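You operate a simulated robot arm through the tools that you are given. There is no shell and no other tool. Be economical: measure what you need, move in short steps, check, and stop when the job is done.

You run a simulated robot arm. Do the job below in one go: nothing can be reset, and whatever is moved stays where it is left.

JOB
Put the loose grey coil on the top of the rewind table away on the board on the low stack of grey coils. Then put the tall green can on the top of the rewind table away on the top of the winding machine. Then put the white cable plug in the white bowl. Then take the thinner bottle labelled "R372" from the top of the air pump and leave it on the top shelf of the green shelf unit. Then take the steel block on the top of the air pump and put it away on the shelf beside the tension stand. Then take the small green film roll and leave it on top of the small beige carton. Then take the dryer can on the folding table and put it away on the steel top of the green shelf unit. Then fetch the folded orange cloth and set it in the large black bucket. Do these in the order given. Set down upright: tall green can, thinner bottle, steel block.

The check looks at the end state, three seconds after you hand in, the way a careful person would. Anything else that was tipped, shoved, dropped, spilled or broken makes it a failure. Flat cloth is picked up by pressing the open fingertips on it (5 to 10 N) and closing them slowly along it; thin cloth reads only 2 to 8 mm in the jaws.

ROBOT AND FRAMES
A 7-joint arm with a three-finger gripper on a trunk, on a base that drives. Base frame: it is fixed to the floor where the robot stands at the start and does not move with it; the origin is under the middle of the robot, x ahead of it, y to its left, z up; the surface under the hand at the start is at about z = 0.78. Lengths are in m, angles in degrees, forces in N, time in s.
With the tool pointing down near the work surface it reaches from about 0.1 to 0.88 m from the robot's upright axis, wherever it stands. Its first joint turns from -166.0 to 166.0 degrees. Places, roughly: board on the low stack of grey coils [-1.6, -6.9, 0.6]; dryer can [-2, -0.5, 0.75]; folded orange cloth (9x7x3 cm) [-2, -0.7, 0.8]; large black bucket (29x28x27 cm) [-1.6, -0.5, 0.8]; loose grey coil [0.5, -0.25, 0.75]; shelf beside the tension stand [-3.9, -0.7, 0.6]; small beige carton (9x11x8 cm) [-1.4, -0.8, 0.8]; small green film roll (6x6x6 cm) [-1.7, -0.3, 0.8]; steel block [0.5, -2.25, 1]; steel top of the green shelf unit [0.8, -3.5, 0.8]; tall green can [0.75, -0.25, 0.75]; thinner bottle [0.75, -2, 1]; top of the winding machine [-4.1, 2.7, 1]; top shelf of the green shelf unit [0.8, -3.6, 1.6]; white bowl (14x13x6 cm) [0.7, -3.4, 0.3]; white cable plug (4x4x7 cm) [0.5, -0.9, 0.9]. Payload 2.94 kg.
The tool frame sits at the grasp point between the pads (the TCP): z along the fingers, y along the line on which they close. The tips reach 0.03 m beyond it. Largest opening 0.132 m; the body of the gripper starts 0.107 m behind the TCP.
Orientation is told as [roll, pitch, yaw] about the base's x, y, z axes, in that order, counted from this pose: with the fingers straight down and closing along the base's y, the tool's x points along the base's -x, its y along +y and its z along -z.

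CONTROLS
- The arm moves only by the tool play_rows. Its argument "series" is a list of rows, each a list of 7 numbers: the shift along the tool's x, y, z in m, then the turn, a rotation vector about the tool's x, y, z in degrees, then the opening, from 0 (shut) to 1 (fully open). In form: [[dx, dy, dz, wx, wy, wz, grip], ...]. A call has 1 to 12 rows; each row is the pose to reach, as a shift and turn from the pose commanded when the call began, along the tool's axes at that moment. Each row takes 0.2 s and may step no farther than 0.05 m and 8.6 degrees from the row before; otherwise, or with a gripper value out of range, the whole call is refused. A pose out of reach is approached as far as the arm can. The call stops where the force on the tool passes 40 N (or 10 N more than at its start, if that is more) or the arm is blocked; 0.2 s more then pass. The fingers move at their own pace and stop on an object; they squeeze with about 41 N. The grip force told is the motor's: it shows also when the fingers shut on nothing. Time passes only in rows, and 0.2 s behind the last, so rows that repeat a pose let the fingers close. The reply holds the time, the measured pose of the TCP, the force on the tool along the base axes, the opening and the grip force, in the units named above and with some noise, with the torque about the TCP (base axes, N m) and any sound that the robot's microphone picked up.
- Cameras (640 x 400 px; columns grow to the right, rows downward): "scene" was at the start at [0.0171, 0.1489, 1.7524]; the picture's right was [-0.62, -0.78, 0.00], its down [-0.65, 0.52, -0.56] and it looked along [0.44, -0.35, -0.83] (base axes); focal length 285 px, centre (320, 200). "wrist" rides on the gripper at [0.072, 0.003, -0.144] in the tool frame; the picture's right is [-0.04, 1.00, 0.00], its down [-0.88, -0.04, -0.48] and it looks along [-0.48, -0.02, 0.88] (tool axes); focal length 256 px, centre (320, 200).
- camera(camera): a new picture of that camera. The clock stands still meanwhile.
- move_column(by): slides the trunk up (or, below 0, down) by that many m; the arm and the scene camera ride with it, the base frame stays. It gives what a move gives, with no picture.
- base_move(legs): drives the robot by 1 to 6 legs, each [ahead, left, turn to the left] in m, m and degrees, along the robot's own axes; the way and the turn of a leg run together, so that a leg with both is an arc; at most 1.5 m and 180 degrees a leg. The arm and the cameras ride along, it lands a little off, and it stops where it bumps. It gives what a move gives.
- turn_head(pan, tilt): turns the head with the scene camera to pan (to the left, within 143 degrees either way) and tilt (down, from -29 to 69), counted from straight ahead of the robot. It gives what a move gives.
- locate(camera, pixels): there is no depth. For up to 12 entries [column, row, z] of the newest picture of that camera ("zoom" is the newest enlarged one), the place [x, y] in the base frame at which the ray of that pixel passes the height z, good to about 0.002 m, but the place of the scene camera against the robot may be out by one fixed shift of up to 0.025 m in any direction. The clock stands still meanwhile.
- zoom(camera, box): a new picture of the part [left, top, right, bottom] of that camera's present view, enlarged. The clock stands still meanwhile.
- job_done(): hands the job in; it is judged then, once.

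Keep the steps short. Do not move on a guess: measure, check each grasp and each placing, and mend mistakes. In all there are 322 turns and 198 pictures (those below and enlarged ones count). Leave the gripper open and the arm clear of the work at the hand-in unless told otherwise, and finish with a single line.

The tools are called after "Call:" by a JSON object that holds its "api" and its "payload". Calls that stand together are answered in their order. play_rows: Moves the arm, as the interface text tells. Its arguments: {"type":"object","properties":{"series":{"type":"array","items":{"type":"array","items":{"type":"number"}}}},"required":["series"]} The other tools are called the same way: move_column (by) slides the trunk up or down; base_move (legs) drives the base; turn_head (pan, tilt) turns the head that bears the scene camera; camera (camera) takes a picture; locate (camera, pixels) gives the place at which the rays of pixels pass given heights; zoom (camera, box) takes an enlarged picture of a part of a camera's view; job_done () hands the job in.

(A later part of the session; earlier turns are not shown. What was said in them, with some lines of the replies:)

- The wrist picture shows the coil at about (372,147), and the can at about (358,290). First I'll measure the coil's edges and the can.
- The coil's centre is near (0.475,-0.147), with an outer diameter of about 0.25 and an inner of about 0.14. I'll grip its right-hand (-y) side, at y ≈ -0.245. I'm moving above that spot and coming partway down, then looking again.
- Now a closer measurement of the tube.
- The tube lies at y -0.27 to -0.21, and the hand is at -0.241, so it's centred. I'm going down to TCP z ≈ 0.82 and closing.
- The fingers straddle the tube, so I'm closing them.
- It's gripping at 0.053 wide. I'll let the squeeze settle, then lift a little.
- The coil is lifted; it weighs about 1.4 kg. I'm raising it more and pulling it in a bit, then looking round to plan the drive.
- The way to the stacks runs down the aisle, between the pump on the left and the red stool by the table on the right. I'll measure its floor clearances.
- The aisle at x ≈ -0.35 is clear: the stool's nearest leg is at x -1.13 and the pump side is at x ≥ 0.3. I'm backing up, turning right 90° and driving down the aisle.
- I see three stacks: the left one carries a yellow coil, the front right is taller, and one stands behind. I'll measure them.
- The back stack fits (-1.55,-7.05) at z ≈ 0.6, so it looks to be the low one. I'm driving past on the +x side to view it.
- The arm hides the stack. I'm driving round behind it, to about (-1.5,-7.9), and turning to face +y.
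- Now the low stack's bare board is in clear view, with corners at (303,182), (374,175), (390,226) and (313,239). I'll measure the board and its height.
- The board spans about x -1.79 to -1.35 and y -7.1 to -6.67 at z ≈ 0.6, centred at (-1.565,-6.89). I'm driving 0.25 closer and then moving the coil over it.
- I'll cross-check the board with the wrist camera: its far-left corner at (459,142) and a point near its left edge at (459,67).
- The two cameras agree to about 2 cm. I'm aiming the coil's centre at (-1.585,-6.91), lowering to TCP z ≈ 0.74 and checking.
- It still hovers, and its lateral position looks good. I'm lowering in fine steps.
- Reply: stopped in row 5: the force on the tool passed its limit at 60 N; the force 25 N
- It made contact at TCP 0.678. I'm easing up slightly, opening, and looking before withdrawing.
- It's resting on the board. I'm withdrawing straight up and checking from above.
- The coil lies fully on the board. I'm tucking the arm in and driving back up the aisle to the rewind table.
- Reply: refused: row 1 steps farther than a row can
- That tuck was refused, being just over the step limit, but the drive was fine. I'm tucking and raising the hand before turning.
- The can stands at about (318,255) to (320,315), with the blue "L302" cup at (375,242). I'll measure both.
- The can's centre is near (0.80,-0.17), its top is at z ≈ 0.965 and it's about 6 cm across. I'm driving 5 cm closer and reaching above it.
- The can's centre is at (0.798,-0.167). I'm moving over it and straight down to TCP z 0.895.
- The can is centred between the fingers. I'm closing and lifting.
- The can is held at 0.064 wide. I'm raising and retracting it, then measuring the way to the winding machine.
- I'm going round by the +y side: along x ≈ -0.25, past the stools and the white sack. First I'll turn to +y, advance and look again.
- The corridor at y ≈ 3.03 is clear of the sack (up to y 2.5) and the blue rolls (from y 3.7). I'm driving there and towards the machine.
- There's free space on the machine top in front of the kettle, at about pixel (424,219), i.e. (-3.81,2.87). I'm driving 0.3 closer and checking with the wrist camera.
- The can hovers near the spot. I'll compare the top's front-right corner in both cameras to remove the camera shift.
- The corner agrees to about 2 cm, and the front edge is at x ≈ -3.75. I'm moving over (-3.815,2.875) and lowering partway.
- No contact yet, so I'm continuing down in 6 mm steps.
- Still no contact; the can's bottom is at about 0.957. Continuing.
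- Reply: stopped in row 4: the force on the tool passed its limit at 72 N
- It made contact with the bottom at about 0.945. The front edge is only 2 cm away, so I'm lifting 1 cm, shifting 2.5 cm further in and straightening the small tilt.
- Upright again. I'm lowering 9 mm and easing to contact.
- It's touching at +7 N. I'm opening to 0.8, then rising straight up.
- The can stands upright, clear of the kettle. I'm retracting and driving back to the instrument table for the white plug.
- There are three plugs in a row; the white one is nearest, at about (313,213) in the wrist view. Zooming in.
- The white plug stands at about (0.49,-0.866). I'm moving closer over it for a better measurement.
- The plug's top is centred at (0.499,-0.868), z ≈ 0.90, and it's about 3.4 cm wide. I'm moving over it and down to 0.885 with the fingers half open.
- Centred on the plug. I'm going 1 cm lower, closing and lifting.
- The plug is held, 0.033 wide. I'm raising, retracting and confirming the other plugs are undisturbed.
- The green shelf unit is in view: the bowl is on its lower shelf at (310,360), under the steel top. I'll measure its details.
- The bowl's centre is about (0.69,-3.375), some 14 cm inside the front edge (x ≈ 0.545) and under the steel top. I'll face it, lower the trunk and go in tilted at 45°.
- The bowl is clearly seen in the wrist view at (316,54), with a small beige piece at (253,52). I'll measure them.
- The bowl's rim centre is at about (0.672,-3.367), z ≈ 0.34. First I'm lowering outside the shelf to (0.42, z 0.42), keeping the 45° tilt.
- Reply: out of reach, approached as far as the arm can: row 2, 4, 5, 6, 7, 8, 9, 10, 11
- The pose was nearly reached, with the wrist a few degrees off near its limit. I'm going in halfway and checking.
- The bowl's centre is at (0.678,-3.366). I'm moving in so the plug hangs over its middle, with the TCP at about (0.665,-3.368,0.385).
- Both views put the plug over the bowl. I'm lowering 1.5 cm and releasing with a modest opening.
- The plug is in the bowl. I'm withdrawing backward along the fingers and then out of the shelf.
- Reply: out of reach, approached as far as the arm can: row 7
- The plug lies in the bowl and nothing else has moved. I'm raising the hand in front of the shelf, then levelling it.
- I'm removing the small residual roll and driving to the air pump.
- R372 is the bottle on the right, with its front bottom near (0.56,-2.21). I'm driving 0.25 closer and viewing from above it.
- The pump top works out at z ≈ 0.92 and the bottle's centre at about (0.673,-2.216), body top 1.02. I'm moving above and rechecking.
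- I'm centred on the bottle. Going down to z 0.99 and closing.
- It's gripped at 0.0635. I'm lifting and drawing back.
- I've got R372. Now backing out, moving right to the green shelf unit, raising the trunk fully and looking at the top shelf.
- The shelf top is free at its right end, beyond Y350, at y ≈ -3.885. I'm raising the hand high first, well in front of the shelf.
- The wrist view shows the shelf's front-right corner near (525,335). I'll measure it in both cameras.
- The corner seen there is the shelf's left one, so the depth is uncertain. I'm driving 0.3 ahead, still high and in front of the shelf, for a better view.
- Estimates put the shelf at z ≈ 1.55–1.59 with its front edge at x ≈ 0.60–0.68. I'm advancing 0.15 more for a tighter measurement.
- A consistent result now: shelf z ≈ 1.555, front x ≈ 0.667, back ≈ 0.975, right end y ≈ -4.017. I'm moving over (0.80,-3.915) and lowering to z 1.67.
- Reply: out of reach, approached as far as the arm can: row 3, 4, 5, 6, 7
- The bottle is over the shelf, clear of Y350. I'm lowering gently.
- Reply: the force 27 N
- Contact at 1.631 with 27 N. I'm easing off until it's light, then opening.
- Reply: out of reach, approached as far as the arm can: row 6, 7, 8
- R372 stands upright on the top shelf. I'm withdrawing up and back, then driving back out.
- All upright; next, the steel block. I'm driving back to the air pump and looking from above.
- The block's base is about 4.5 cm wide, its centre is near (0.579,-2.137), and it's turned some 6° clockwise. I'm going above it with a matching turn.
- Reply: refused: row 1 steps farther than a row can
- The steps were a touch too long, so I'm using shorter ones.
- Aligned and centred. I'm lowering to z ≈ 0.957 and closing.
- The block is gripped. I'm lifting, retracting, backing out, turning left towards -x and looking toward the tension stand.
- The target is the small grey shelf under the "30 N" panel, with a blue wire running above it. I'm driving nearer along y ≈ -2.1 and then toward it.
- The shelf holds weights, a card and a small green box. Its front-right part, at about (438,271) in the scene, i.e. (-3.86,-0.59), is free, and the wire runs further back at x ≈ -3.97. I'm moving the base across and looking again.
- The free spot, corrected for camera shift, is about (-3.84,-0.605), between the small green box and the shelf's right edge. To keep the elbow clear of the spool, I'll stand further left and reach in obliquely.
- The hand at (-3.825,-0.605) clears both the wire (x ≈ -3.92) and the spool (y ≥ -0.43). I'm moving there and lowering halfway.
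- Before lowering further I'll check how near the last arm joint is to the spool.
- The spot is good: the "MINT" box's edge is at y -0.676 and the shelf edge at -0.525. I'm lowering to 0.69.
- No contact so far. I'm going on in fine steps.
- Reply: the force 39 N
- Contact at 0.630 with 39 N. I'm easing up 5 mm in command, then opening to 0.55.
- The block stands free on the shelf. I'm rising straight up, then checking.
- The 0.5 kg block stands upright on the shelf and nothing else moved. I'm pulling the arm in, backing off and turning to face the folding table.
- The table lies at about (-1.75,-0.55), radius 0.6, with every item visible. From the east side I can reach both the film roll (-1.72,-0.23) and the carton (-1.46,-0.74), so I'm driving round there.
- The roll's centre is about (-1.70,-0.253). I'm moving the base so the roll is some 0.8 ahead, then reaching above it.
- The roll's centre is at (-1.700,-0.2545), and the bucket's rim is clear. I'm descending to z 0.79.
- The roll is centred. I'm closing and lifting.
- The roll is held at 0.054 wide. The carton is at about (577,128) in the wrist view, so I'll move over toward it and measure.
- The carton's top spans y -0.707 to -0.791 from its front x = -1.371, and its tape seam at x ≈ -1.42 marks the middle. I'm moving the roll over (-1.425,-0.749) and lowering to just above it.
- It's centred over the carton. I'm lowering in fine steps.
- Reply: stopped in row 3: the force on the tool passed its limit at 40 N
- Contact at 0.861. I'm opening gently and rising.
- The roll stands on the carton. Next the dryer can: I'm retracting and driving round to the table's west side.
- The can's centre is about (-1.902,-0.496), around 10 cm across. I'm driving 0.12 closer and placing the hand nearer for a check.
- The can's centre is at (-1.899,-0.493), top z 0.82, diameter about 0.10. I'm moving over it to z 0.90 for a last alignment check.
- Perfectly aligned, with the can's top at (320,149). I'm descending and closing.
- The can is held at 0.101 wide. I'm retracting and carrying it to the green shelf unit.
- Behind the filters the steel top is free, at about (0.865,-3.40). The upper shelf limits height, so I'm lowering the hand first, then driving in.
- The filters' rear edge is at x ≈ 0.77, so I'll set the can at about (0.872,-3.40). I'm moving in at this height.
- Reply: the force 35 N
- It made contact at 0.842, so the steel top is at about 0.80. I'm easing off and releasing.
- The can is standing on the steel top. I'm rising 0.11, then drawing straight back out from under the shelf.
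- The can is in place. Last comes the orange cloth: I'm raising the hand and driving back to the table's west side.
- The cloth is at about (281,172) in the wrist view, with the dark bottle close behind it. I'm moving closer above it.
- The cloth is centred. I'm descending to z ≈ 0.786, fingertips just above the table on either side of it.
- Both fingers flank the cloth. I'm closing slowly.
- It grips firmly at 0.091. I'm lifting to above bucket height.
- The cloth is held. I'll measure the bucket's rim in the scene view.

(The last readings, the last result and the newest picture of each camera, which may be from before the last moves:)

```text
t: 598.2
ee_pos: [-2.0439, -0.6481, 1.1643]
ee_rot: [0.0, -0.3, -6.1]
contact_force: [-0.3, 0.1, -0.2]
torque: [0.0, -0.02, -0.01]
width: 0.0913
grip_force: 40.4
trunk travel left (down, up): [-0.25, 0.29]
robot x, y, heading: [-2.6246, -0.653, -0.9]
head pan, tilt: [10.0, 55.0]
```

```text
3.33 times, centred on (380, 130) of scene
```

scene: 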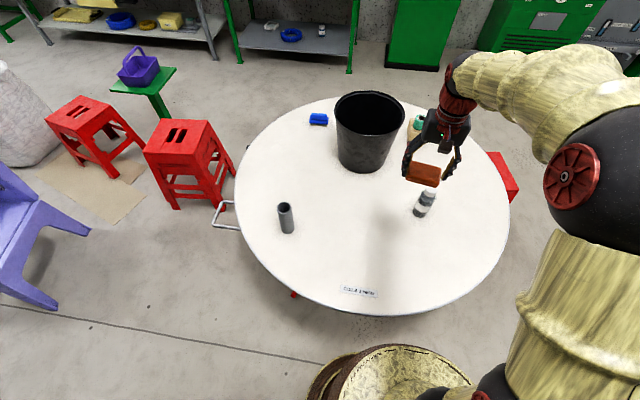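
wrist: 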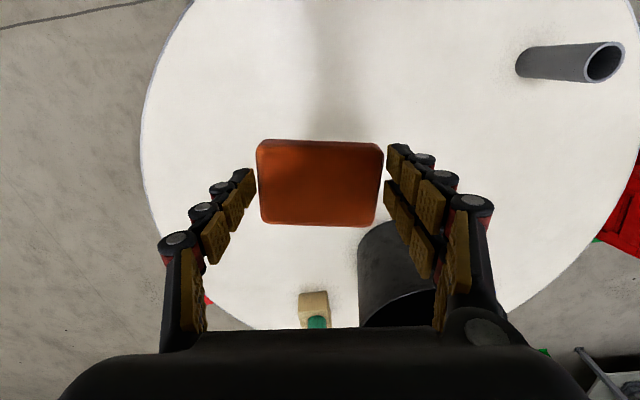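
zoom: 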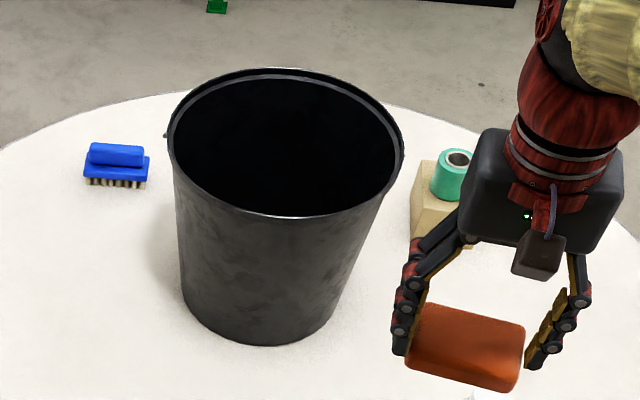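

The bucket's centre is about (-1.62,-0.47), too far from this side, so I'm carrying the cloth round to the east station.

Call:
{"api": "play_rows", "payload": {"series": [[0.04, 0, 0, 0, 0, 0, 0], [0.08, 0, 0, 0, 0, 0, 0], [0.12, 0, 0, 0, 0, 0, 0], [0.15, 0, 0, 0, 0, 0, 0]]}}

Call:
{"api": "base_move", "payload": {"legs": [[-0.12, 0, 0.9], [0, -1.4, 0], [1.2, 0, 0], [1.2, 0, 0], [0, 1.58, 0], [0, 0, 180]]}}

Call:
{"api": "base_move", "payload": {"legs": [[0.45, 0, 0]]}}

Call:
{"api": "camera", "payload": {"camera": "wrist"}}

Call:
{"api": "camera", "payload": {"camera": "scene"}}

```text
t: 599.2
ee_pos: [-2.1924, -0.6319, 1.1627]
ee_rot: [-0.1, -0.3, -6.0]
contact_force: [0.2, -0.2, -0.8]
torque: [-0.01, -0.01, -0.02]
width: 0.0908
grip_force: 41.3
trunk travel left (down, up): [-0.25, 0.29]
robot x, y, heading: [-2.6263, -0.6494, -0.6]
head pan, tilt: [10.0, 55.0]
```

```text
refused: 1.58 is not a number from -1.5 to 1.5
```

```text
t: 601.5
ee_pos: [-1.8085, -0.5966, 1.1118]
ee_rot: [-1.4, 2.6, -5.0]
contact_force: [-1.9, -15.7, 6.6]
torque: [1.46, -0.29, -0.33]
width: 0.0907
grip_force: 40.6
trunk travel left (down, up): [-0.25, 0.29]
robot x, y, heading: [-2.3158, -0.6481, 0.5]
head pan, tilt: [10.0, 55.0]
stopped in leg 1: the robot was blocked; the commanded pose is now the measured one
```

```text
37 pictures are left
```

wrist: 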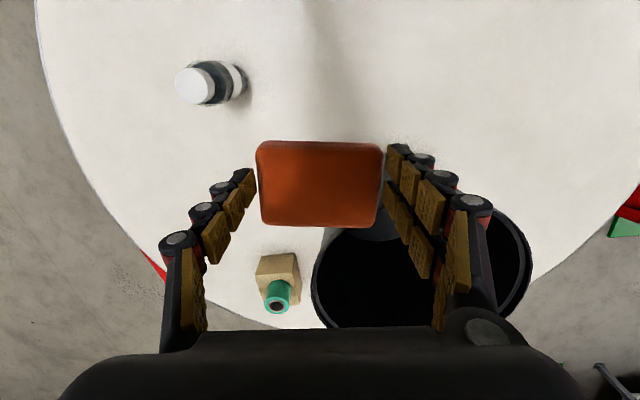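

```text
36 pictures are left
```

scene: 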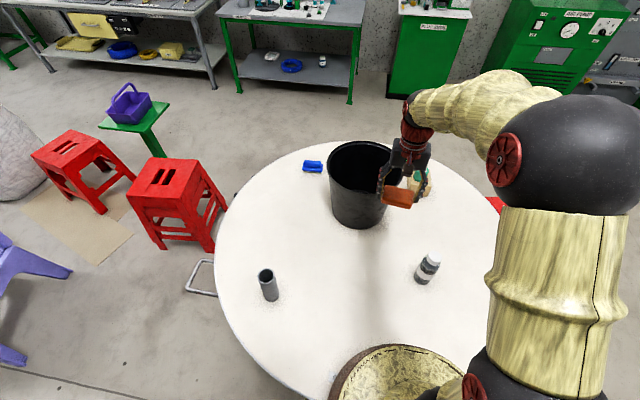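

That was my mistake: one leg was too long, the whole drive was refused, and the follow-up leg went ahead into the table. I'll look closely before moving anything.

Call:
{"api": "zoom", "payload": {"camera": "scene", "box": [300, 60, 640, 300]}}

Call:
{"api": "locate", "payload": {"camera": "wrist", "pixels": [[232, 65, 0.75], [290, 254, 0.83], [258, 276, 0.83], [301, 274, 0.83], [278, 300, 0.89], [330, 240, 0.75]]}}

Call:
{"api": "play_rows", "payload": {"series": [[0, 0, 0, 0, 0, 0, 0]]}}

```text
1.67 times, centred on (470, 180) of scene
```

zoom: 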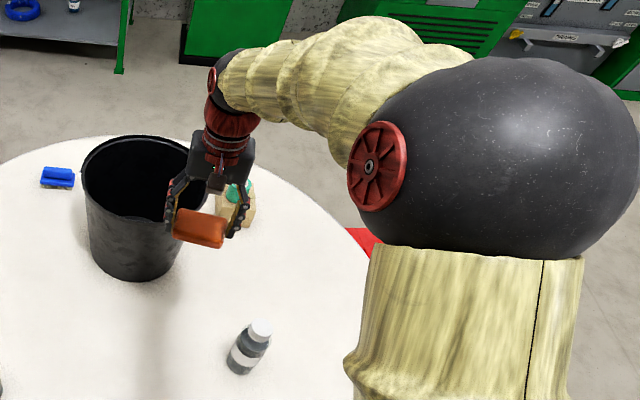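

```text
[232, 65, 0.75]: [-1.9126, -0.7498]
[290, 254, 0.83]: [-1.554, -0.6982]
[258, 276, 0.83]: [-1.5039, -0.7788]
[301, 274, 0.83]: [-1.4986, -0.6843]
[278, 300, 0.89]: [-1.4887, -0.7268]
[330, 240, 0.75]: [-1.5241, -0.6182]
```

```text
t: 601.8
ee_pos: [-1.768, -0.5804, 1.0821]
ee_rot: [-2.3, 4.7, -4.8]
contact_force: [-0.4, 14.5, 6.4]
torque: [-0.6, -0.3, 0.37]
width: 0.0905
grip_force: 41.7
trunk travel left (down, up): [-0.25, 0.29]
robot x, y, heading: [-2.3174, -0.6508, 0.6]
head pan, tilt: [10.0, 55.0]
stopped in row 1: the arm was blocked; the commanded pose is now the measured one
```

The bottle's position is unchanged, so the table hasn't shifted. I'm backing the base straight off now, which also takes the hand away from the bucket.

Call:
{"api": "base_move", "payload": {"legs": [[-0.3, 0, 0]]}}

Call:
{"api": "camera", "payload": {"camera": "scene"}}

Call:
{"api": "camera", "payload": {"camera": "wrist"}}

```text
t: 602.6
ee_pos: [-1.6923, -0.5549, 1.0233]
ee_rot: [-3.7, 8.6, -4.6]
contact_force: [-2.3, -20.3, 0.4]
torque: [1.77, -0.11, -0.48]
width: 0.0903
grip_force: 41.1
trunk travel left (down, up): [-0.25, 0.29]
robot x, y, heading: [-2.3152, -0.6469, 0.8]
head pan, tilt: [10.0, 55.0]
stopped in leg 1: the robot was blocked; the commanded pose is now the measured one
```

```text
34 pictures are left
```

scene: 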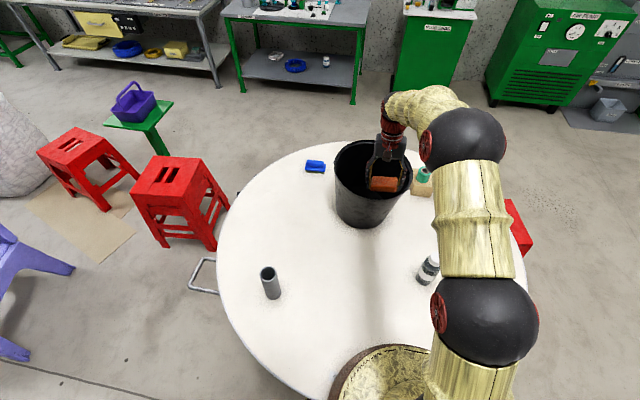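

```text
33 pictures are left
```

wrist: 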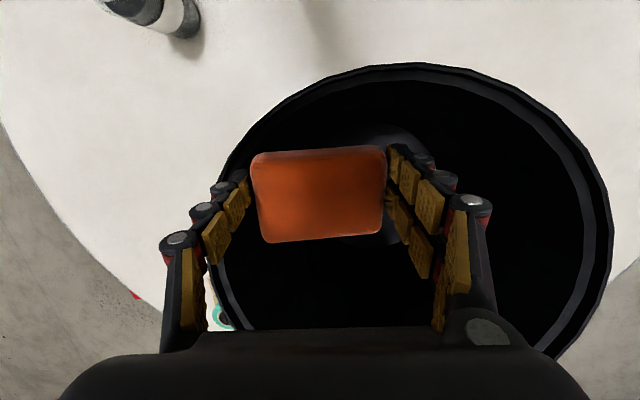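

The arm sagged forward while things were blocked, and the cloth now hangs at the bucket's mouth. I'm trying a small pure lift to see how the arm responds.

Call:
{"api": "play_rows", "payload": {"series": [[0, 0, -0.01, 0, 0, 0, 0], [0, 0, -0.02, 0, 0, 0, 0]]}}

```text
t: 602.9
ee_pos: [-1.6539, -0.5411, 1.0099]
ee_rot: [-4.2, 9.3, -4.3]
contact_force: [-1.0, -21.2, 2.3]
torque: [1.86, -0.03, -0.51]
width: 0.0899
grip_force: 41.1
trunk travel left (down, up): [-0.25, 0.29]
robot x, y, heading: [-2.3169, -0.6498, 1.0]
head pan, tilt: [10.0, 55.0]
stopped in row 1: the arm was blocked; the commanded pose is now the measured one
```

Call:
{"api": "zoom", "payload": {"camera": "scene", "box": [300, 60, 560, 260]}}

Call:
{"api": "camera", "payload": {"camera": "wrist"}}

```text
2.00 times, centred on (430, 160) of scene
```

zoom: 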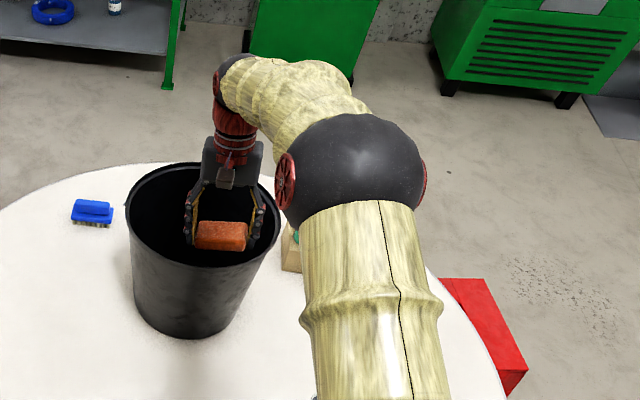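

```text
31 pictures are left
```

wrist: 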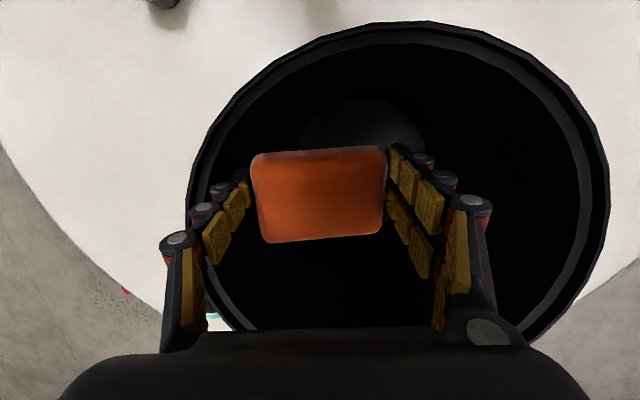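

The hand and cloth are well inside the bucket's mouth, with some 3 cm between the fingertip and the rim. Releasing here does the job, so I'm opening just slightly.

Call:
{"api": "play_rows", "payload": {"series": [[0, 0, 0, 0, 0, 0, 0.82], [0, 0, 0, 0, 0, 0, 0.82]]}}

Call:
{"api": "camera", "payload": {"camera": "wrist"}}

```text
t: 603.2
ee_pos: [-1.6225, -0.5289, 0.9956]
ee_rot: [-4.6, 10.5, -4.3]
contact_force: [-3.4, 5.9, -0.8]
torque: [-0.19, -0.26, 0.22]
width: 0.1076
grip_force: 0.0
trunk travel left (down, up): [-0.25, 0.29]
robot x, y, heading: [-2.3138, -0.6458, 1.4]
head pan, tilt: [10.0, 55.0]
stopped in row 1: the arm was blocked; the commanded pose is now the measured one
```

```text
30 pictures are left
```

wrist: 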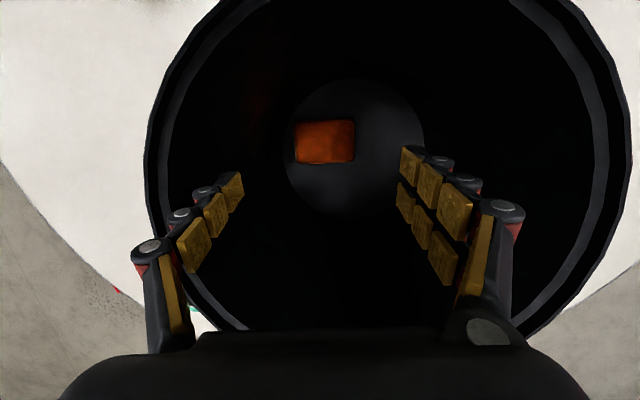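

The cloth lies in the bucket. I'm lifting out vertically with the trunk, since the arm is still being pushed.

Call:
{"api": "move_column", "payload": {"by": 0.15}}

```text
t: 603.5
ee_pos: [-1.5949, -0.5184, 0.9891]
ee_rot: [-5.0, 11.5, -4.1]
contact_force: [11.7, 2.7, 0.1]
torque: [-0.31, 1.17, -0.14]
width: 0.1078
grip_force: 0.1
trunk travel left (down, up): [-0.252, 0.288]
robot x, y, heading: [-2.3185, -0.6468, 1.5]
head pan, tilt: [10.0, 55.0]
stopped: the arm was blocked; the commanded pose is now the measured one
```

The arm keeps creeping forward. I'm commanding a firm counter-move, back and up.

Call:
{"api": "play_rows", "payload": {"series": [[0.035, 0, -0.035, 0, 0, 0, 0.82], [0.05, 0, -0.08, 0, 0, 0, 0.82]]}}

```text
t: 603.9
ee_pos: [-1.5837, -0.5071, 1.004]
ee_rot: [-5.5, 12.4, -3.9]
contact_force: [-5.3, 8.2, 0.0]
torque: [-1.12, -0.64, 0.44]
width: 0.1079
grip_force: 0.1
trunk travel left (down, up): [-0.252, 0.288]
robot x, y, heading: [-2.3171, -0.6483, 2.0]
head pan, tilt: [10.0, 55.0]
stopped in row 1: the arm was blocked; the commanded pose is now the measured one
```

The hand rose a little, so I'm repeating, with more emphasis on up.

Call:
{"api": "play_rows", "payload": {"series": [[0.01, 0, -0.048, 0, 0, 0, 0.82], [0.02, 0, -0.09, 0, 0, 0, 0.82]]}}

```text
t: 604.2
ee_pos: [-1.5733, -0.4999, 1.0495]
ee_rot: [-5.8, 13.0, -3.7]
contact_force: [3.7, 4.6, -0.9]
torque: [-0.69, 0.25, 0.11]
width: 0.1086
grip_force: 0.2
trunk travel left (down, up): [-0.252, 0.288]
robot x, y, heading: [-2.3199, -0.6486, 1.9]
head pan, tilt: [10.0, 55.0]
stopped in row 1: the arm was blocked; the commanded pose is now the measured one
```

Rising (z 1.05). Again, up.

Call:
{"api": "play_rows", "payload": {"series": [[0.012, 0, -0.048, 0, 0, 0, 0.82], [0.02, 0, -0.09, 0, 0, 0, 0.82]]}}

Call:
{"api": "play_rows", "payload": {"series": [[0.012, 0, -0.048, 0, 0, 0, 0.82], [0.02, 0, -0.09, 0, 0, 0, 0.82]]}}

Call:
{"api": "camera", "payload": {"camera": "scene"}}

```text
t: 604.5
ee_pos: [-1.5796, -0.4953, 1.0943]
ee_rot: [-5.8, 13.4, -3.5]
contact_force: [3.9, -1.5, 0.2]
torque: [0.04, 0.43, -0.08]
width: 0.1083
grip_force: 0.1
trunk travel left (down, up): [-0.252, 0.288]
robot x, y, heading: [-2.3152, -0.649, 2.1]
head pan, tilt: [10.0, 55.0]
stopped in row 1: the arm was blocked; the commanded pose is now the measured one
```

```text
t: 604.9
ee_pos: [-1.564, -0.4864, 1.078]
ee_rot: [-4.8, 10.2, -3.3]
contact_force: [4.4, 4.8, 14.0]
torque: [-0.17, 0.0, 0.0]
width: 0.1084
grip_force: 0.6
out of reach, approached as far as the arm can: row 1
trunk travel left (down, up): [-0.252, 0.288]
robot x, y, heading: [-2.3152, -0.6494, 2.4]
head pan, tilt: [10.0, 55.0]
stopped in row 1: the arm was blocked; the commanded pose is now the measured one
```

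```text
29 pictures are left
```

scene: 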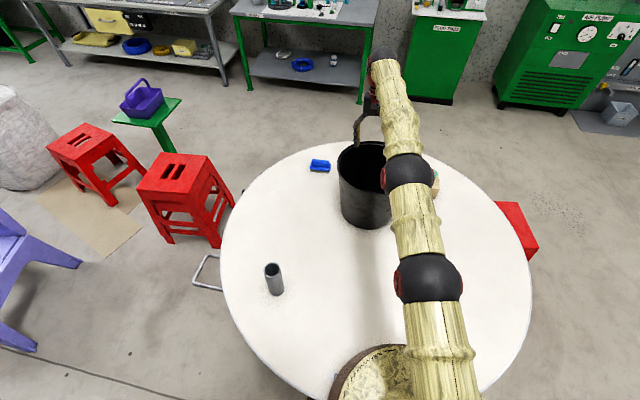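

Call:
{"api": "locate", "payload": {"camera": "scene", "pixels": [[277, 293, 0.75], [362, 226, 0.75], [361, 144, 1.02], [320, 170, 0.75], [496, 104, 0], [522, 235, 0.45]]}}

Call:
{"api": "zoom", "payload": {"camera": "scene", "box": [300, 40, 540, 400]}}

```text
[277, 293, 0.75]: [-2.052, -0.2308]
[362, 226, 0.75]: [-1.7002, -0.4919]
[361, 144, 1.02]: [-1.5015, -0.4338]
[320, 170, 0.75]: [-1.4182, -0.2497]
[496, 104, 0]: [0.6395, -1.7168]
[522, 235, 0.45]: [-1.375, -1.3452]
```

```text
1.11 times, centred on (420, 220) of scene
```

zoom: 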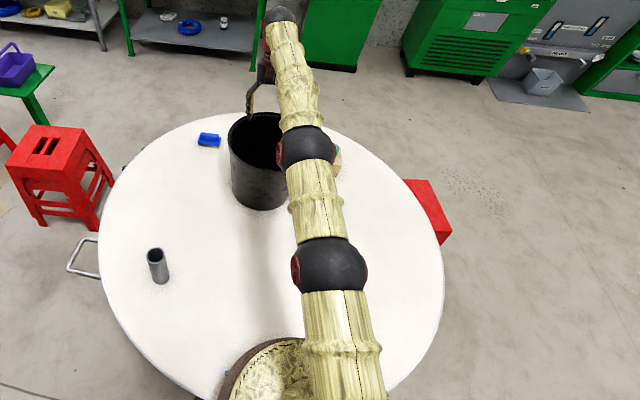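

The tube and table haven't moved. The arm is at full stretch now, so I'm bringing it back and up together.

Call:
{"api": "play_rows", "payload": {"series": [[0.04, 0, -0.028, 0, 0, 0, 0.82], [0.08, 0, -0.05, 0, 0, 0, 0.82]]}}

```text
t: 605.2
ee_pos: [-1.5735, -0.4798, 1.0287]
ee_rot: [-6.1, 13.4, -3.4]
contact_force: [6.1, -14.5, -1.2]
torque: [1.54, 0.85, -0.66]
width: 0.1063
grip_force: 0.1
out of reach, approached as far as the arm can: row 1
trunk travel left (down, up): [-0.252, 0.288]
robot x, y, heading: [-2.3158, -0.649, 2.4]
head pan, tilt: [10.0, 55.0]
stopped in row 1: the arm was blocked; the commanded pose is now the measured one
```

Call:
{"api": "play_rows", "payload": {"series": [[0.01, 0, -0.048, 0, 0, 0, 0.82]]}}

```text
t: 605.7
ee_pos: [-1.5772, -0.4742, 1.0296]
ee_rot: [-6.5, 14.1, -3.2]
contact_force: [13.7, -1.2, 6.5]
torque: [0.21, 1.13, -0.31]
width: 0.1067
grip_force: 0.0
out of reach, approached as far as the arm can: row 1
trunk travel left (down, up): [-0.252, 0.288]
robot x, y, heading: [-2.313, -0.6502, 2.8]
head pan, tilt: [10.0, 55.0]
stopped in row 1: the arm was blocked; the commanded pose is now the measured one
```

I'm trying a short backward base step; the hand has room inside the bucket's mouth for it.

Call:
{"api": "base_move", "payload": {"legs": [[-0.06, 0, 0]]}}

```text
t: 606.6
ee_pos: [-1.5783, -0.4684, 1.0304]
ee_rot: [-6.3, 14.0, -2.9]
contact_force: [5.9, 1.5, 4.2]
torque: [-0.18, 0.46, -0.08]
width: 0.1081
grip_force: 0.1
trunk travel left (down, up): [-0.252, 0.288]
robot x, y, heading: [-2.3146, -0.6476, 2.7]
head pan, tilt: [10.0, 55.0]
```

The arm is steady now with no block reported. I'm lifting gently while fixing the tilt a little.

Call:
{"api": "play_rows", "payload": {"series": [[0.005, 0, -0.015, 0, 0, 0, 0.82], [0.01, 0, -0.03, 0, 0, 0, 0.82], [0.015, 0, -0.045, 0, 0, 0, 0.82]]}}

```text
t: 607.2
ee_pos: [-1.582, -0.4647, 1.0472]
ee_rot: [-6.2, 14.1, -2.6]
contact_force: [5.4, -10.9, -6.7]
torque: [0.97, 0.94, -0.52]
width: 0.1081
grip_force: 0.0
out of reach, approached as far as the arm can: row 2
trunk travel left (down, up): [-0.252, 0.288]
robot x, y, heading: [-2.3109, -0.6491, 3.2]
head pan, tilt: [10.0, 55.0]
stopped in row 2: the arm was blocked; the commanded pose is now the measured one
```

I'm levelling the hand, which also shortens the reach, while lifting slightly.

Call:
{"api": "play_rows", "payload": {"series": [[0.006, 0, -0.015, -2, -6, 0, 0.82], [0.012, 0, -0.03, -4, -12, 0, 0.82]]}}

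```text
t: 607.5
ee_pos: [-1.5866, -0.4506, 1.0189]
ee_rot: [-6.1, 14.3, -1.3]
contact_force: [-0.3, -3.3, 1.4]
torque: [0.39, -0.04, -0.14]
width: 0.1064
grip_force: 0.0
trunk travel left (down, up): [-0.252, 0.288]
robot x, y, heading: [-2.322, -0.646, 4.1]
head pan, tilt: [10.0, 55.0]
stopped in row 1: the arm was blocked; the commanded pose is now the measured one
```

Small one-row lifts worked earlier, so I'm repeating those to clear the rim.

Call:
{"api": "play_rows", "payload": {"series": [[0.004, 0, -0.015, 0, 0, 0, 0.82]]}}

Call:
{"api": "play_rows", "payload": {"series": [[0.004, 0, -0.015, 0, 0, 0, 0.82]]}}

Call:
{"api": "play_rows", "payload": {"series": [[0.004, 0, -0.015, 0, 0, 0, 0.82]]}}

Call:
{"api": "camera", "payload": {"camera": "wrist"}}

```text
t: 608.1
ee_pos: [-1.5743, -0.4358, 1.032]
ee_rot: [-5.9, 12.8, -1.3]
contact_force: [1.1, 0.6, 2.3]
torque: [0.05, -0.04, -0.05]
width: 0.1078
grip_force: 0.0
trunk travel left (down, up): [-0.252, 0.288]
robot x, y, heading: [-2.3405, -0.6501, 4.3]
head pan, tilt: [10.0, 55.0]
stopped in row 1: the arm was blocked; the commanded pose is now the measured one
```

```text
t: 608.7
ee_pos: [-1.5759, -0.4312, 1.0475]
ee_rot: [-6.1, 12.8, -1.3]
contact_force: [-0.4, -0.5, 2.2]
torque: [0.08, -0.02, 0.0]
width: 0.1076
grip_force: 0.0
trunk travel left (down, up): [-0.252, 0.288]
robot x, y, heading: [-2.3367, -0.6509, 4.1]
head pan, tilt: [10.0, 55.0]
stopped in row 1: the arm was blocked; the commanded pose is now the measured one
```

```text
t: 609.3
ee_pos: [-1.5798, -0.4262, 1.0585]
ee_rot: [-6.3, 12.8, -1.4]
contact_force: [-0.3, -0.5, 2.6]
torque: [0.09, -0.07, 0.0]
width: 0.1081
grip_force: 0.0
trunk travel left (down, up): [-0.252, 0.288]
robot x, y, heading: [-2.341, -0.6524, 4.4]
head pan, tilt: [10.0, 55.0]
stopped in row 1: the arm was blocked; the commanded pose is now the measured one
```

```text
27 pictures are left
```

wrist: 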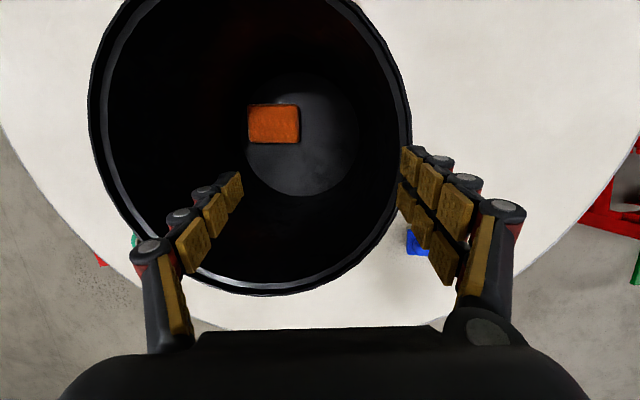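

Working: z 1.058 and rising, with the base easing back too. I'm continuing in small lifts, correcting sideways slightly.

Call:
{"api": "play_rows", "payload": {"series": [[0.004, -0.004, -0.016, 0, 0, 0, 0.7]]}}

Call:
{"api": "play_rows", "payload": {"series": [[0.004, -0.004, -0.016, 0, 0, 0, 0.6]]}}

Call:
{"api": "play_rows", "payload": {"series": [[0.004, -0.004, -0.018, 0, 0, 0, 0.5]]}}

Call:
{"api": "play_rows", "payload": {"series": [[0.004, -0.004, -0.018, 0, 0, 0, 0.5]]}}

```text
t: 609.9
ee_pos: [-1.5825, -0.4261, 1.0712]
ee_rot: [-6.4, 12.8, -1.4]
contact_force: [0.6, -0.1, 2.5]
torque: [0.01, -0.07, 0.02]
width: 0.0922
grip_force: 0.1
trunk travel left (down, up): [-0.252, 0.288]
robot x, y, heading: [-2.3438, -0.6492, 4.0]
head pan, tilt: [10.0, 55.0]
stopped in row 1: the arm was blocked; the commanded pose is now the measured one
```

```text
t: 610.5
ee_pos: [-1.5849, -0.4249, 1.0813]
ee_rot: [-6.7, 13.0, -1.5]
contact_force: [0.0, -0.7, 2.0]
torque: [0.05, -0.07, 0.0]
width: 0.079
grip_force: 0.0
trunk travel left (down, up): [-0.252, 0.288]
robot x, y, heading: [-2.3434, -0.6513, 4.3]
head pan, tilt: [10.0, 55.0]
stopped in row 1: the arm was blocked; the commanded pose is now the measured one
```

```text
t: 610.9
ee_pos: [-1.5895, -0.4267, 1.099]
ee_rot: [-6.7, 13.0, -1.5]
contact_force: [0.3, 2.2, 1.7]
torque: [-0.24, 0.02, 0.06]
width: 0.0663
grip_force: 0.0
out of reach, approached as far as the arm can: row 1
trunk travel left (down, up): [-0.252, 0.288]
robot x, y, heading: [-2.3419, -0.6484, 4.5]
head pan, tilt: [10.0, 55.0]
```

```text
t: 611.3
ee_pos: [-1.5922, -0.4303, 1.1105]
ee_rot: [-6.9, 13.5, -1.5]
contact_force: [1.1, -1.8, -4.6]
torque: [0.0, 0.11, -0.01]
width: 0.0662
grip_force: 0.0
trunk travel left (down, up): [-0.252, 0.288]
robot x, y, heading: [-2.3458, -0.6553, 4.1]
head pan, tilt: [10.0, 55.0]
```

The hand is clear of the rim and no longer blocked. I'm drawing the arm back and up, away from the bucket.

Call:
{"api": "play_rows", "payload": {"series": [[0.02, -0.005, -0.005, 0, 0, 0, 0.5], [0.04, -0.01, -0.01, 0, 0, 0, 0.5], [0.06, -0.015, -0.015, 0, 0, 0, 0.5], [0.08, -0.02, -0.02, 0, 0, 0, 0.5]]}}

Call:
{"api": "camera", "payload": {"camera": "scene"}}

```text
t: 612.3
ee_pos: [-1.6585, -0.4448, 1.1527]
ee_rot: [-6.8, 13.6, -1.6]
contact_force: [0.8, -0.6, -3.9]
torque: [0.01, 0.15, -0.01]
width: 0.0661
grip_force: 0.1
trunk travel left (down, up): [-0.252, 0.288]
robot x, y, heading: [-2.3423, -0.6547, 4.3]
head pan, tilt: [10.0, 55.0]
```

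```text
26 pictures are left
```

scene: 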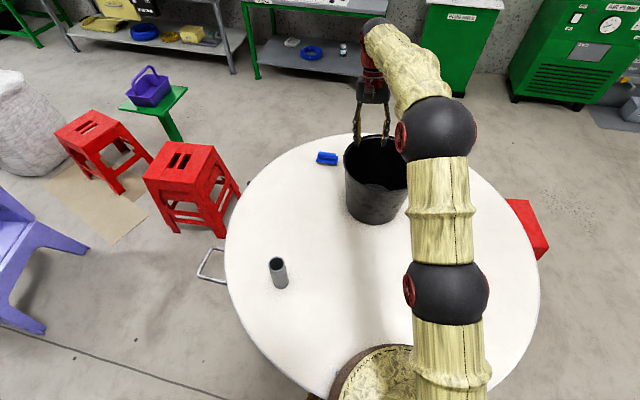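

The arm obeys now. I'm drawing back further and levelling the hand.

Call:
{"api": "play_rows", "payload": {"series": [[0.03, 0, -0.01, -2, -4, 0, 0.5], [0.06, 0, -0.02, -4, -8, 0, 0.5], [0.09, 0, -0.03, -6, -12, 0, 0.5], [0.12, 0, -0.04, -6.8, -13.6, 0, 0.5], [0.15, 0, -0.04, -6.8, -13.6, 0, 0.5], [0.15, 0, -0.04, -6.8, -13.6, 0, 0.5]]}}

Call:
{"api": "base_move", "payload": {"legs": [[-0.15, 0, 0]]}}

Call:
{"api": "camera", "payload": {"camera": "wrist"}}

```text
t: 613.7
ee_pos: [-1.7954, -0.4359, 1.232]
ee_rot: [0.3, -0.5, -0.5]
contact_force: [-0.2, 0.1, 1.1]
torque: [-0.01, -0.06, 0.0]
width: 0.0661
grip_force: 0.2
trunk travel left (down, up): [-0.252, 0.288]
robot x, y, heading: [-2.3383, -0.6515, 4.3]
head pan, tilt: [10.0, 55.0]
```

```text
t: 614.9
ee_pos: [-1.7815, -0.4216, 1.2238]
ee_rot: [-0.4, 0.0, -0.6]
contact_force: [-1.4, 0.7, 3.1]
torque: [-0.05, -0.12, 0.0]
width: 0.0662
grip_force: 0.0
trunk travel left (down, up): [-0.252, 0.288]
robot x, y, heading: [-2.3398, -0.6515, 4.3]
head pan, tilt: [10.0, 55.0]
stopped in leg 1: the robot was blocked; the commanded pose is now the measured one
```

```text
25 pictures are left
```

wrist: 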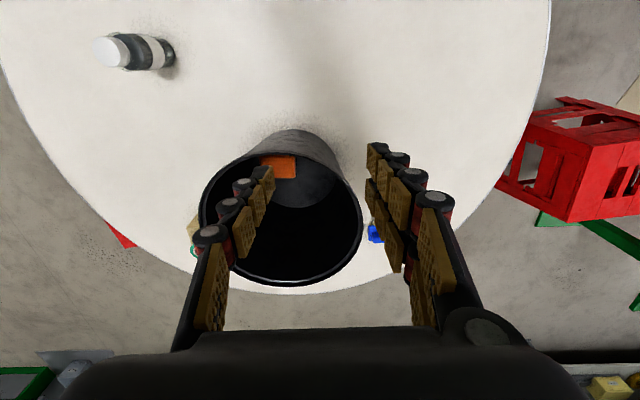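

The hand is level, and the bottle, bucket and cloth are all fine, but the base won't drive back. I'm retracting the arm further and looking down at what holds the base.

Call:
{"api": "play_rows", "payload": {"series": [[0.04, -0.01, 0, 0, 0, 0, 0.5], [0.08, -0.02, 0, 0, 0, 0, 0.5], [0.12, -0.03, 0, 0, 0, 0, 0.5], [0.16, -0.04, 0, 0, 0, 0, 0.5]]}}

Call:
{"api": "turn_head", "payload": {"pan": 60, "tilt": 69}}

Call:
{"api": "camera", "payload": {"camera": "scene"}}

```text
t: 615.9
ee_pos: [-1.9445, -0.4619, 1.225]
ee_rot: [-0.4, 0.1, -0.5]
contact_force: [-1.2, -2.4, 1.3]
torque: [0.4, -0.19, -0.03]
width: 0.066
grip_force: 0.0
trunk travel left (down, up): [-0.252, 0.288]
robot x, y, heading: [-2.3432, -0.6505, 4.1]
head pan, tilt: [10.0, 55.0]
```

```text
t: 617.1
ee_pos: [-1.9425, -0.4611, 1.2215]
ee_rot: [-0.5, 0.3, -0.7]
contact_force: [-1.4, 0.4, 0.6]
torque: [0.02, -0.03, 0.02]
width: 0.066
grip_force: 0.1
trunk travel left (down, up): [-0.252, 0.288]
robot x, y, heading: [-2.3409, -0.6508, 4.4]
head pan, tilt: [60.0, 68.8]
```

```text
24 pictures are left
```

scene: 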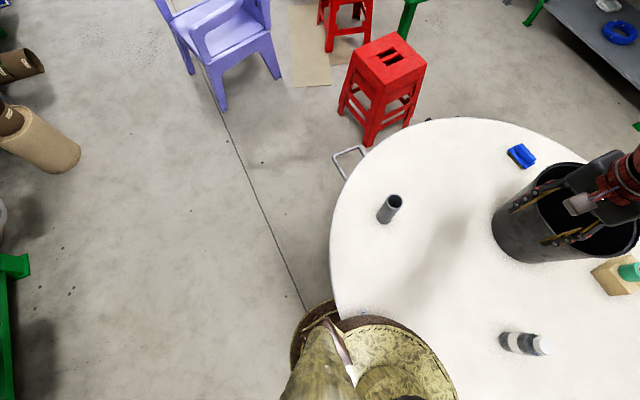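

The table's edge is under the robot's upper platform. I'm trying a small trunk lift to free it.

Call:
{"api": "move_column", "payload": {"by": 0.06}}

Call:
{"api": "camera", "payload": {"camera": "scene"}}

```text
t: 618.1
ee_pos: [-1.936, -0.4668, 1.2784]
ee_rot: [0.1, 1.0, -0.4]
contact_force: [0.0, 3.2, -1.5]
torque: [-0.02, 0.02, 0.08]
width: 0.0665
grip_force: 0.1
trunk travel left (down, up): [-0.312, 0.228]
robot x, y, heading: [-2.3488, -0.6468, 4.3]
head pan, tilt: [60.0, 68.8]
```

```text
23 pictures are left
```

scene: 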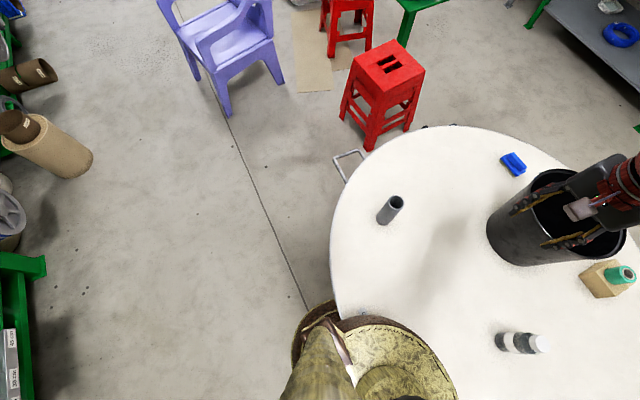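

The trunk moved freely. I'm trying the base backward in a small step.

Call:
{"api": "base_move", "payload": {"legs": [[-0.1, 0, 0]]}}

```text
t: 619.3
ee_pos: [-2.156, -0.4509, 1.2837]
ee_rot: [-1.0, -3.2, 1.0]
contact_force: [0.1, 2.2, -1.9]
torque: [-0.29, -0.05, -0.05]
width: 0.0661
grip_force: 0.2
trunk travel left (down, up): [-0.312, 0.228]
robot x, y, heading: [-2.4677, -0.6587, 5.3]
head pan, tilt: [60.0, 68.8]
stopped in leg 1: the robot was blocked; the commanded pose is now the measured one
```

It's freed, with the base at -2.468. I'm backing further.

Call:
{"api": "base_move", "payload": {"legs": [[-0.15, 0, 0]]}}

Call:
{"api": "camera", "payload": {"camera": "scene"}}

```text
t: 620.7
ee_pos: [-2.2816, -0.4872, 1.2866]
ee_rot: [-0.4, -3.3, 0.0]
contact_force: [-3.1, 0.9, 0.4]
torque: [-0.19, -0.3, 0.0]
width: 0.0664
grip_force: 0.1
trunk travel left (down, up): [-0.312, 0.228]
robot x, y, heading: [-2.6014, -0.682, 4.7]
head pan, tilt: [60.0, 68.8]
```

```text
22 pictures are left
```

scene: 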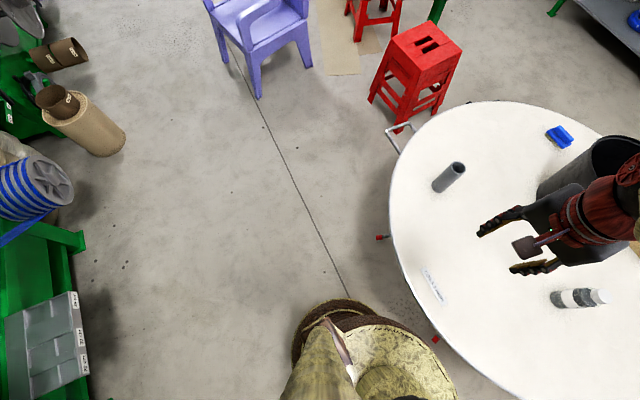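

Free again. I'm backing off a bit more and checking the whole table.

Call:
{"api": "base_move", "payload": {"legs": [[-0.3, 0, -4.7]]}}

Call:
{"api": "turn_head", "payload": {"pan": 5, "tilt": 45}}

Call:
{"api": "camera", "payload": {"camera": "scene"}}

Call:
{"api": "zoom", "payload": {"camera": "scene", "box": [190, 80, 490, 290]}}

```text
t: 622.8
ee_pos: [-2.5621, -0.531, 1.2871]
ee_rot: [-0.3, -3.1, -4.6]
contact_force: [0.1, 0.4, -0.2]
torque: [-0.03, -0.06, -0.01]
width: 0.066
grip_force: 0.0
trunk travel left (down, up): [-0.312, 0.228]
robot x, y, heading: [-2.8987, -0.6961, 0.1]
head pan, tilt: [60.0, 68.8]
```

```text
t: 624.0
ee_pos: [-2.5611, -0.5302, 1.2863]
ee_rot: [-0.3, -3.0, -4.6]
contact_force: [0.0, -0.6, 0.1]
torque: [0.0, 0.0, -0.02]
width: 0.0658
grip_force: 0.0
trunk travel left (down, up): [-0.312, 0.228]
robot x, y, heading: [-2.8993, -0.6937, 0.1]
head pan, tilt: [5.0, 45.0]
```

```text
21 pictures are left
```

scene: 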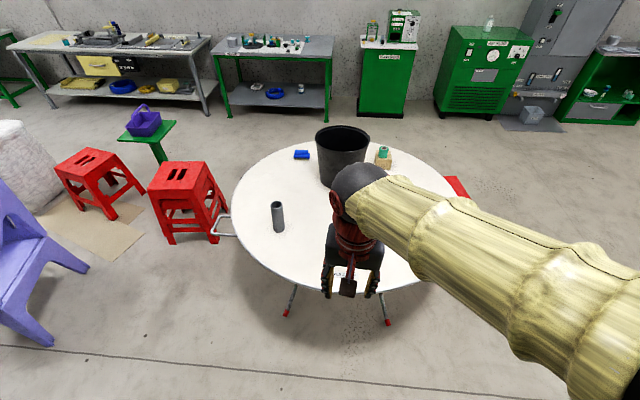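

```text
1.90 times, centred on (340, 185) of scene
```

zoom: 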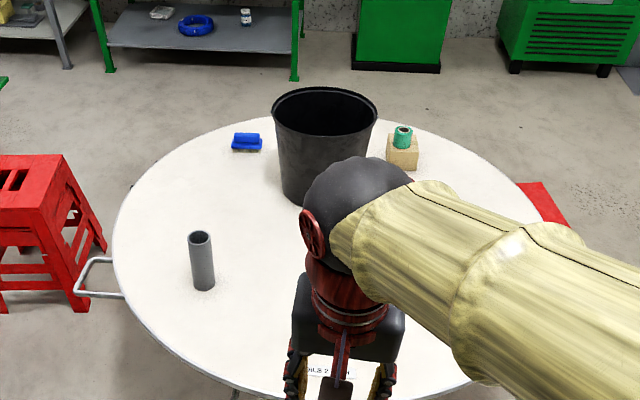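

Call:
{"api": "locate", "payload": {"camera": "scene", "pixels": [[279, 231, 0.75], [301, 158, 0.75], [384, 168, 0.75], [233, 190, 0.75], [286, 316, 0], [387, 324, 0], [170, 244, 0], [213, 242, 0]]}}

Call:
{"api": "camera", "payload": {"camera": "wrist"}}

```text
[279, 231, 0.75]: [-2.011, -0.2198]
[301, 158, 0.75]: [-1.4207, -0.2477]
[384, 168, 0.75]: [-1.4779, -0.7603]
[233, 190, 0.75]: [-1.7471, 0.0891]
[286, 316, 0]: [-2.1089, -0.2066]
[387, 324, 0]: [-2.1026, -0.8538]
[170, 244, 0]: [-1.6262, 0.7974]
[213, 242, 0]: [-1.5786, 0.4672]
```

```text
19 pictures are left
```

wrist: 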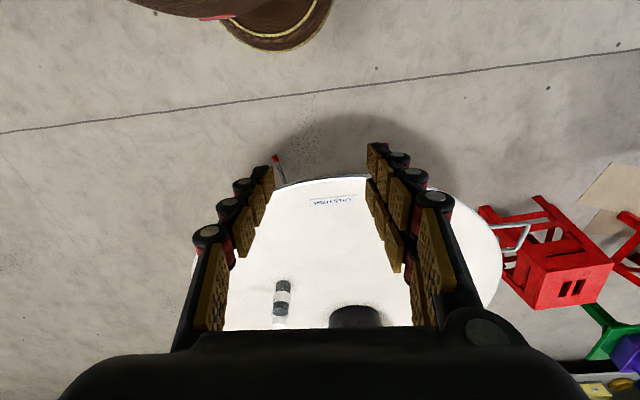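

Everything on the table stands as it did: tube, bottle, brush, carton with the roll, and bucket with the cloth. I'm opening the gripper fully; the arm is clear of the table.

Call:
{"api": "play_rows", "payload": {"series": [[0.02, 0, 0, 0, 0, 0, 1], [0.03, 0, 0, 0, 0, 0, 1], [0.03, 0, 0, 0, 0, 0, 1], [0.03, 0, 0, 0, 0, 0, 1], [0.03, 0, 0, 0, 0, 0, 1]]}}

Call:
{"api": "zoom", "payload": {"camera": "scene", "box": [220, 110, 480, 300]}}

```text
t: 625.2
ee_pos: [-2.59, -0.5273, 1.286]
ee_rot: [-0.4, -3.0, -4.5]
contact_force: [0.4, 0.1, 0.4]
torque: [0.0, -0.01, -0.03]
width: 0.1319
grip_force: 0.0
trunk travel left (down, up): [-0.312, 0.228]
robot x, y, heading: [-2.8974, -0.6924, 0.0]
head pan, tilt: [5.0, 45.0]
```

```text
2.11 times, centred on (350, 205) of scene
```

zoom: 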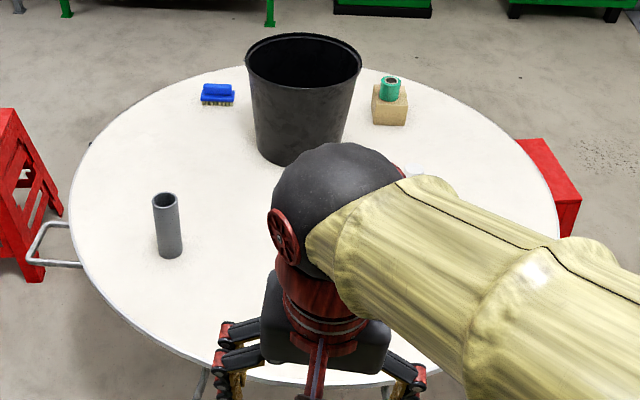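

The gripper is open, the arm is clear, and all eight items are placed. I'm handing in.

Call:
{"api": "job_done", "payload": {}}

```text
The job is handed in.
```

All eight items were placed in the order given and the job is handed in; on the last carry a wrong drive command pushed the robot into the folding table and it wedged there until I freed it, and my checks found nothing on the table tipped or visibly moved.
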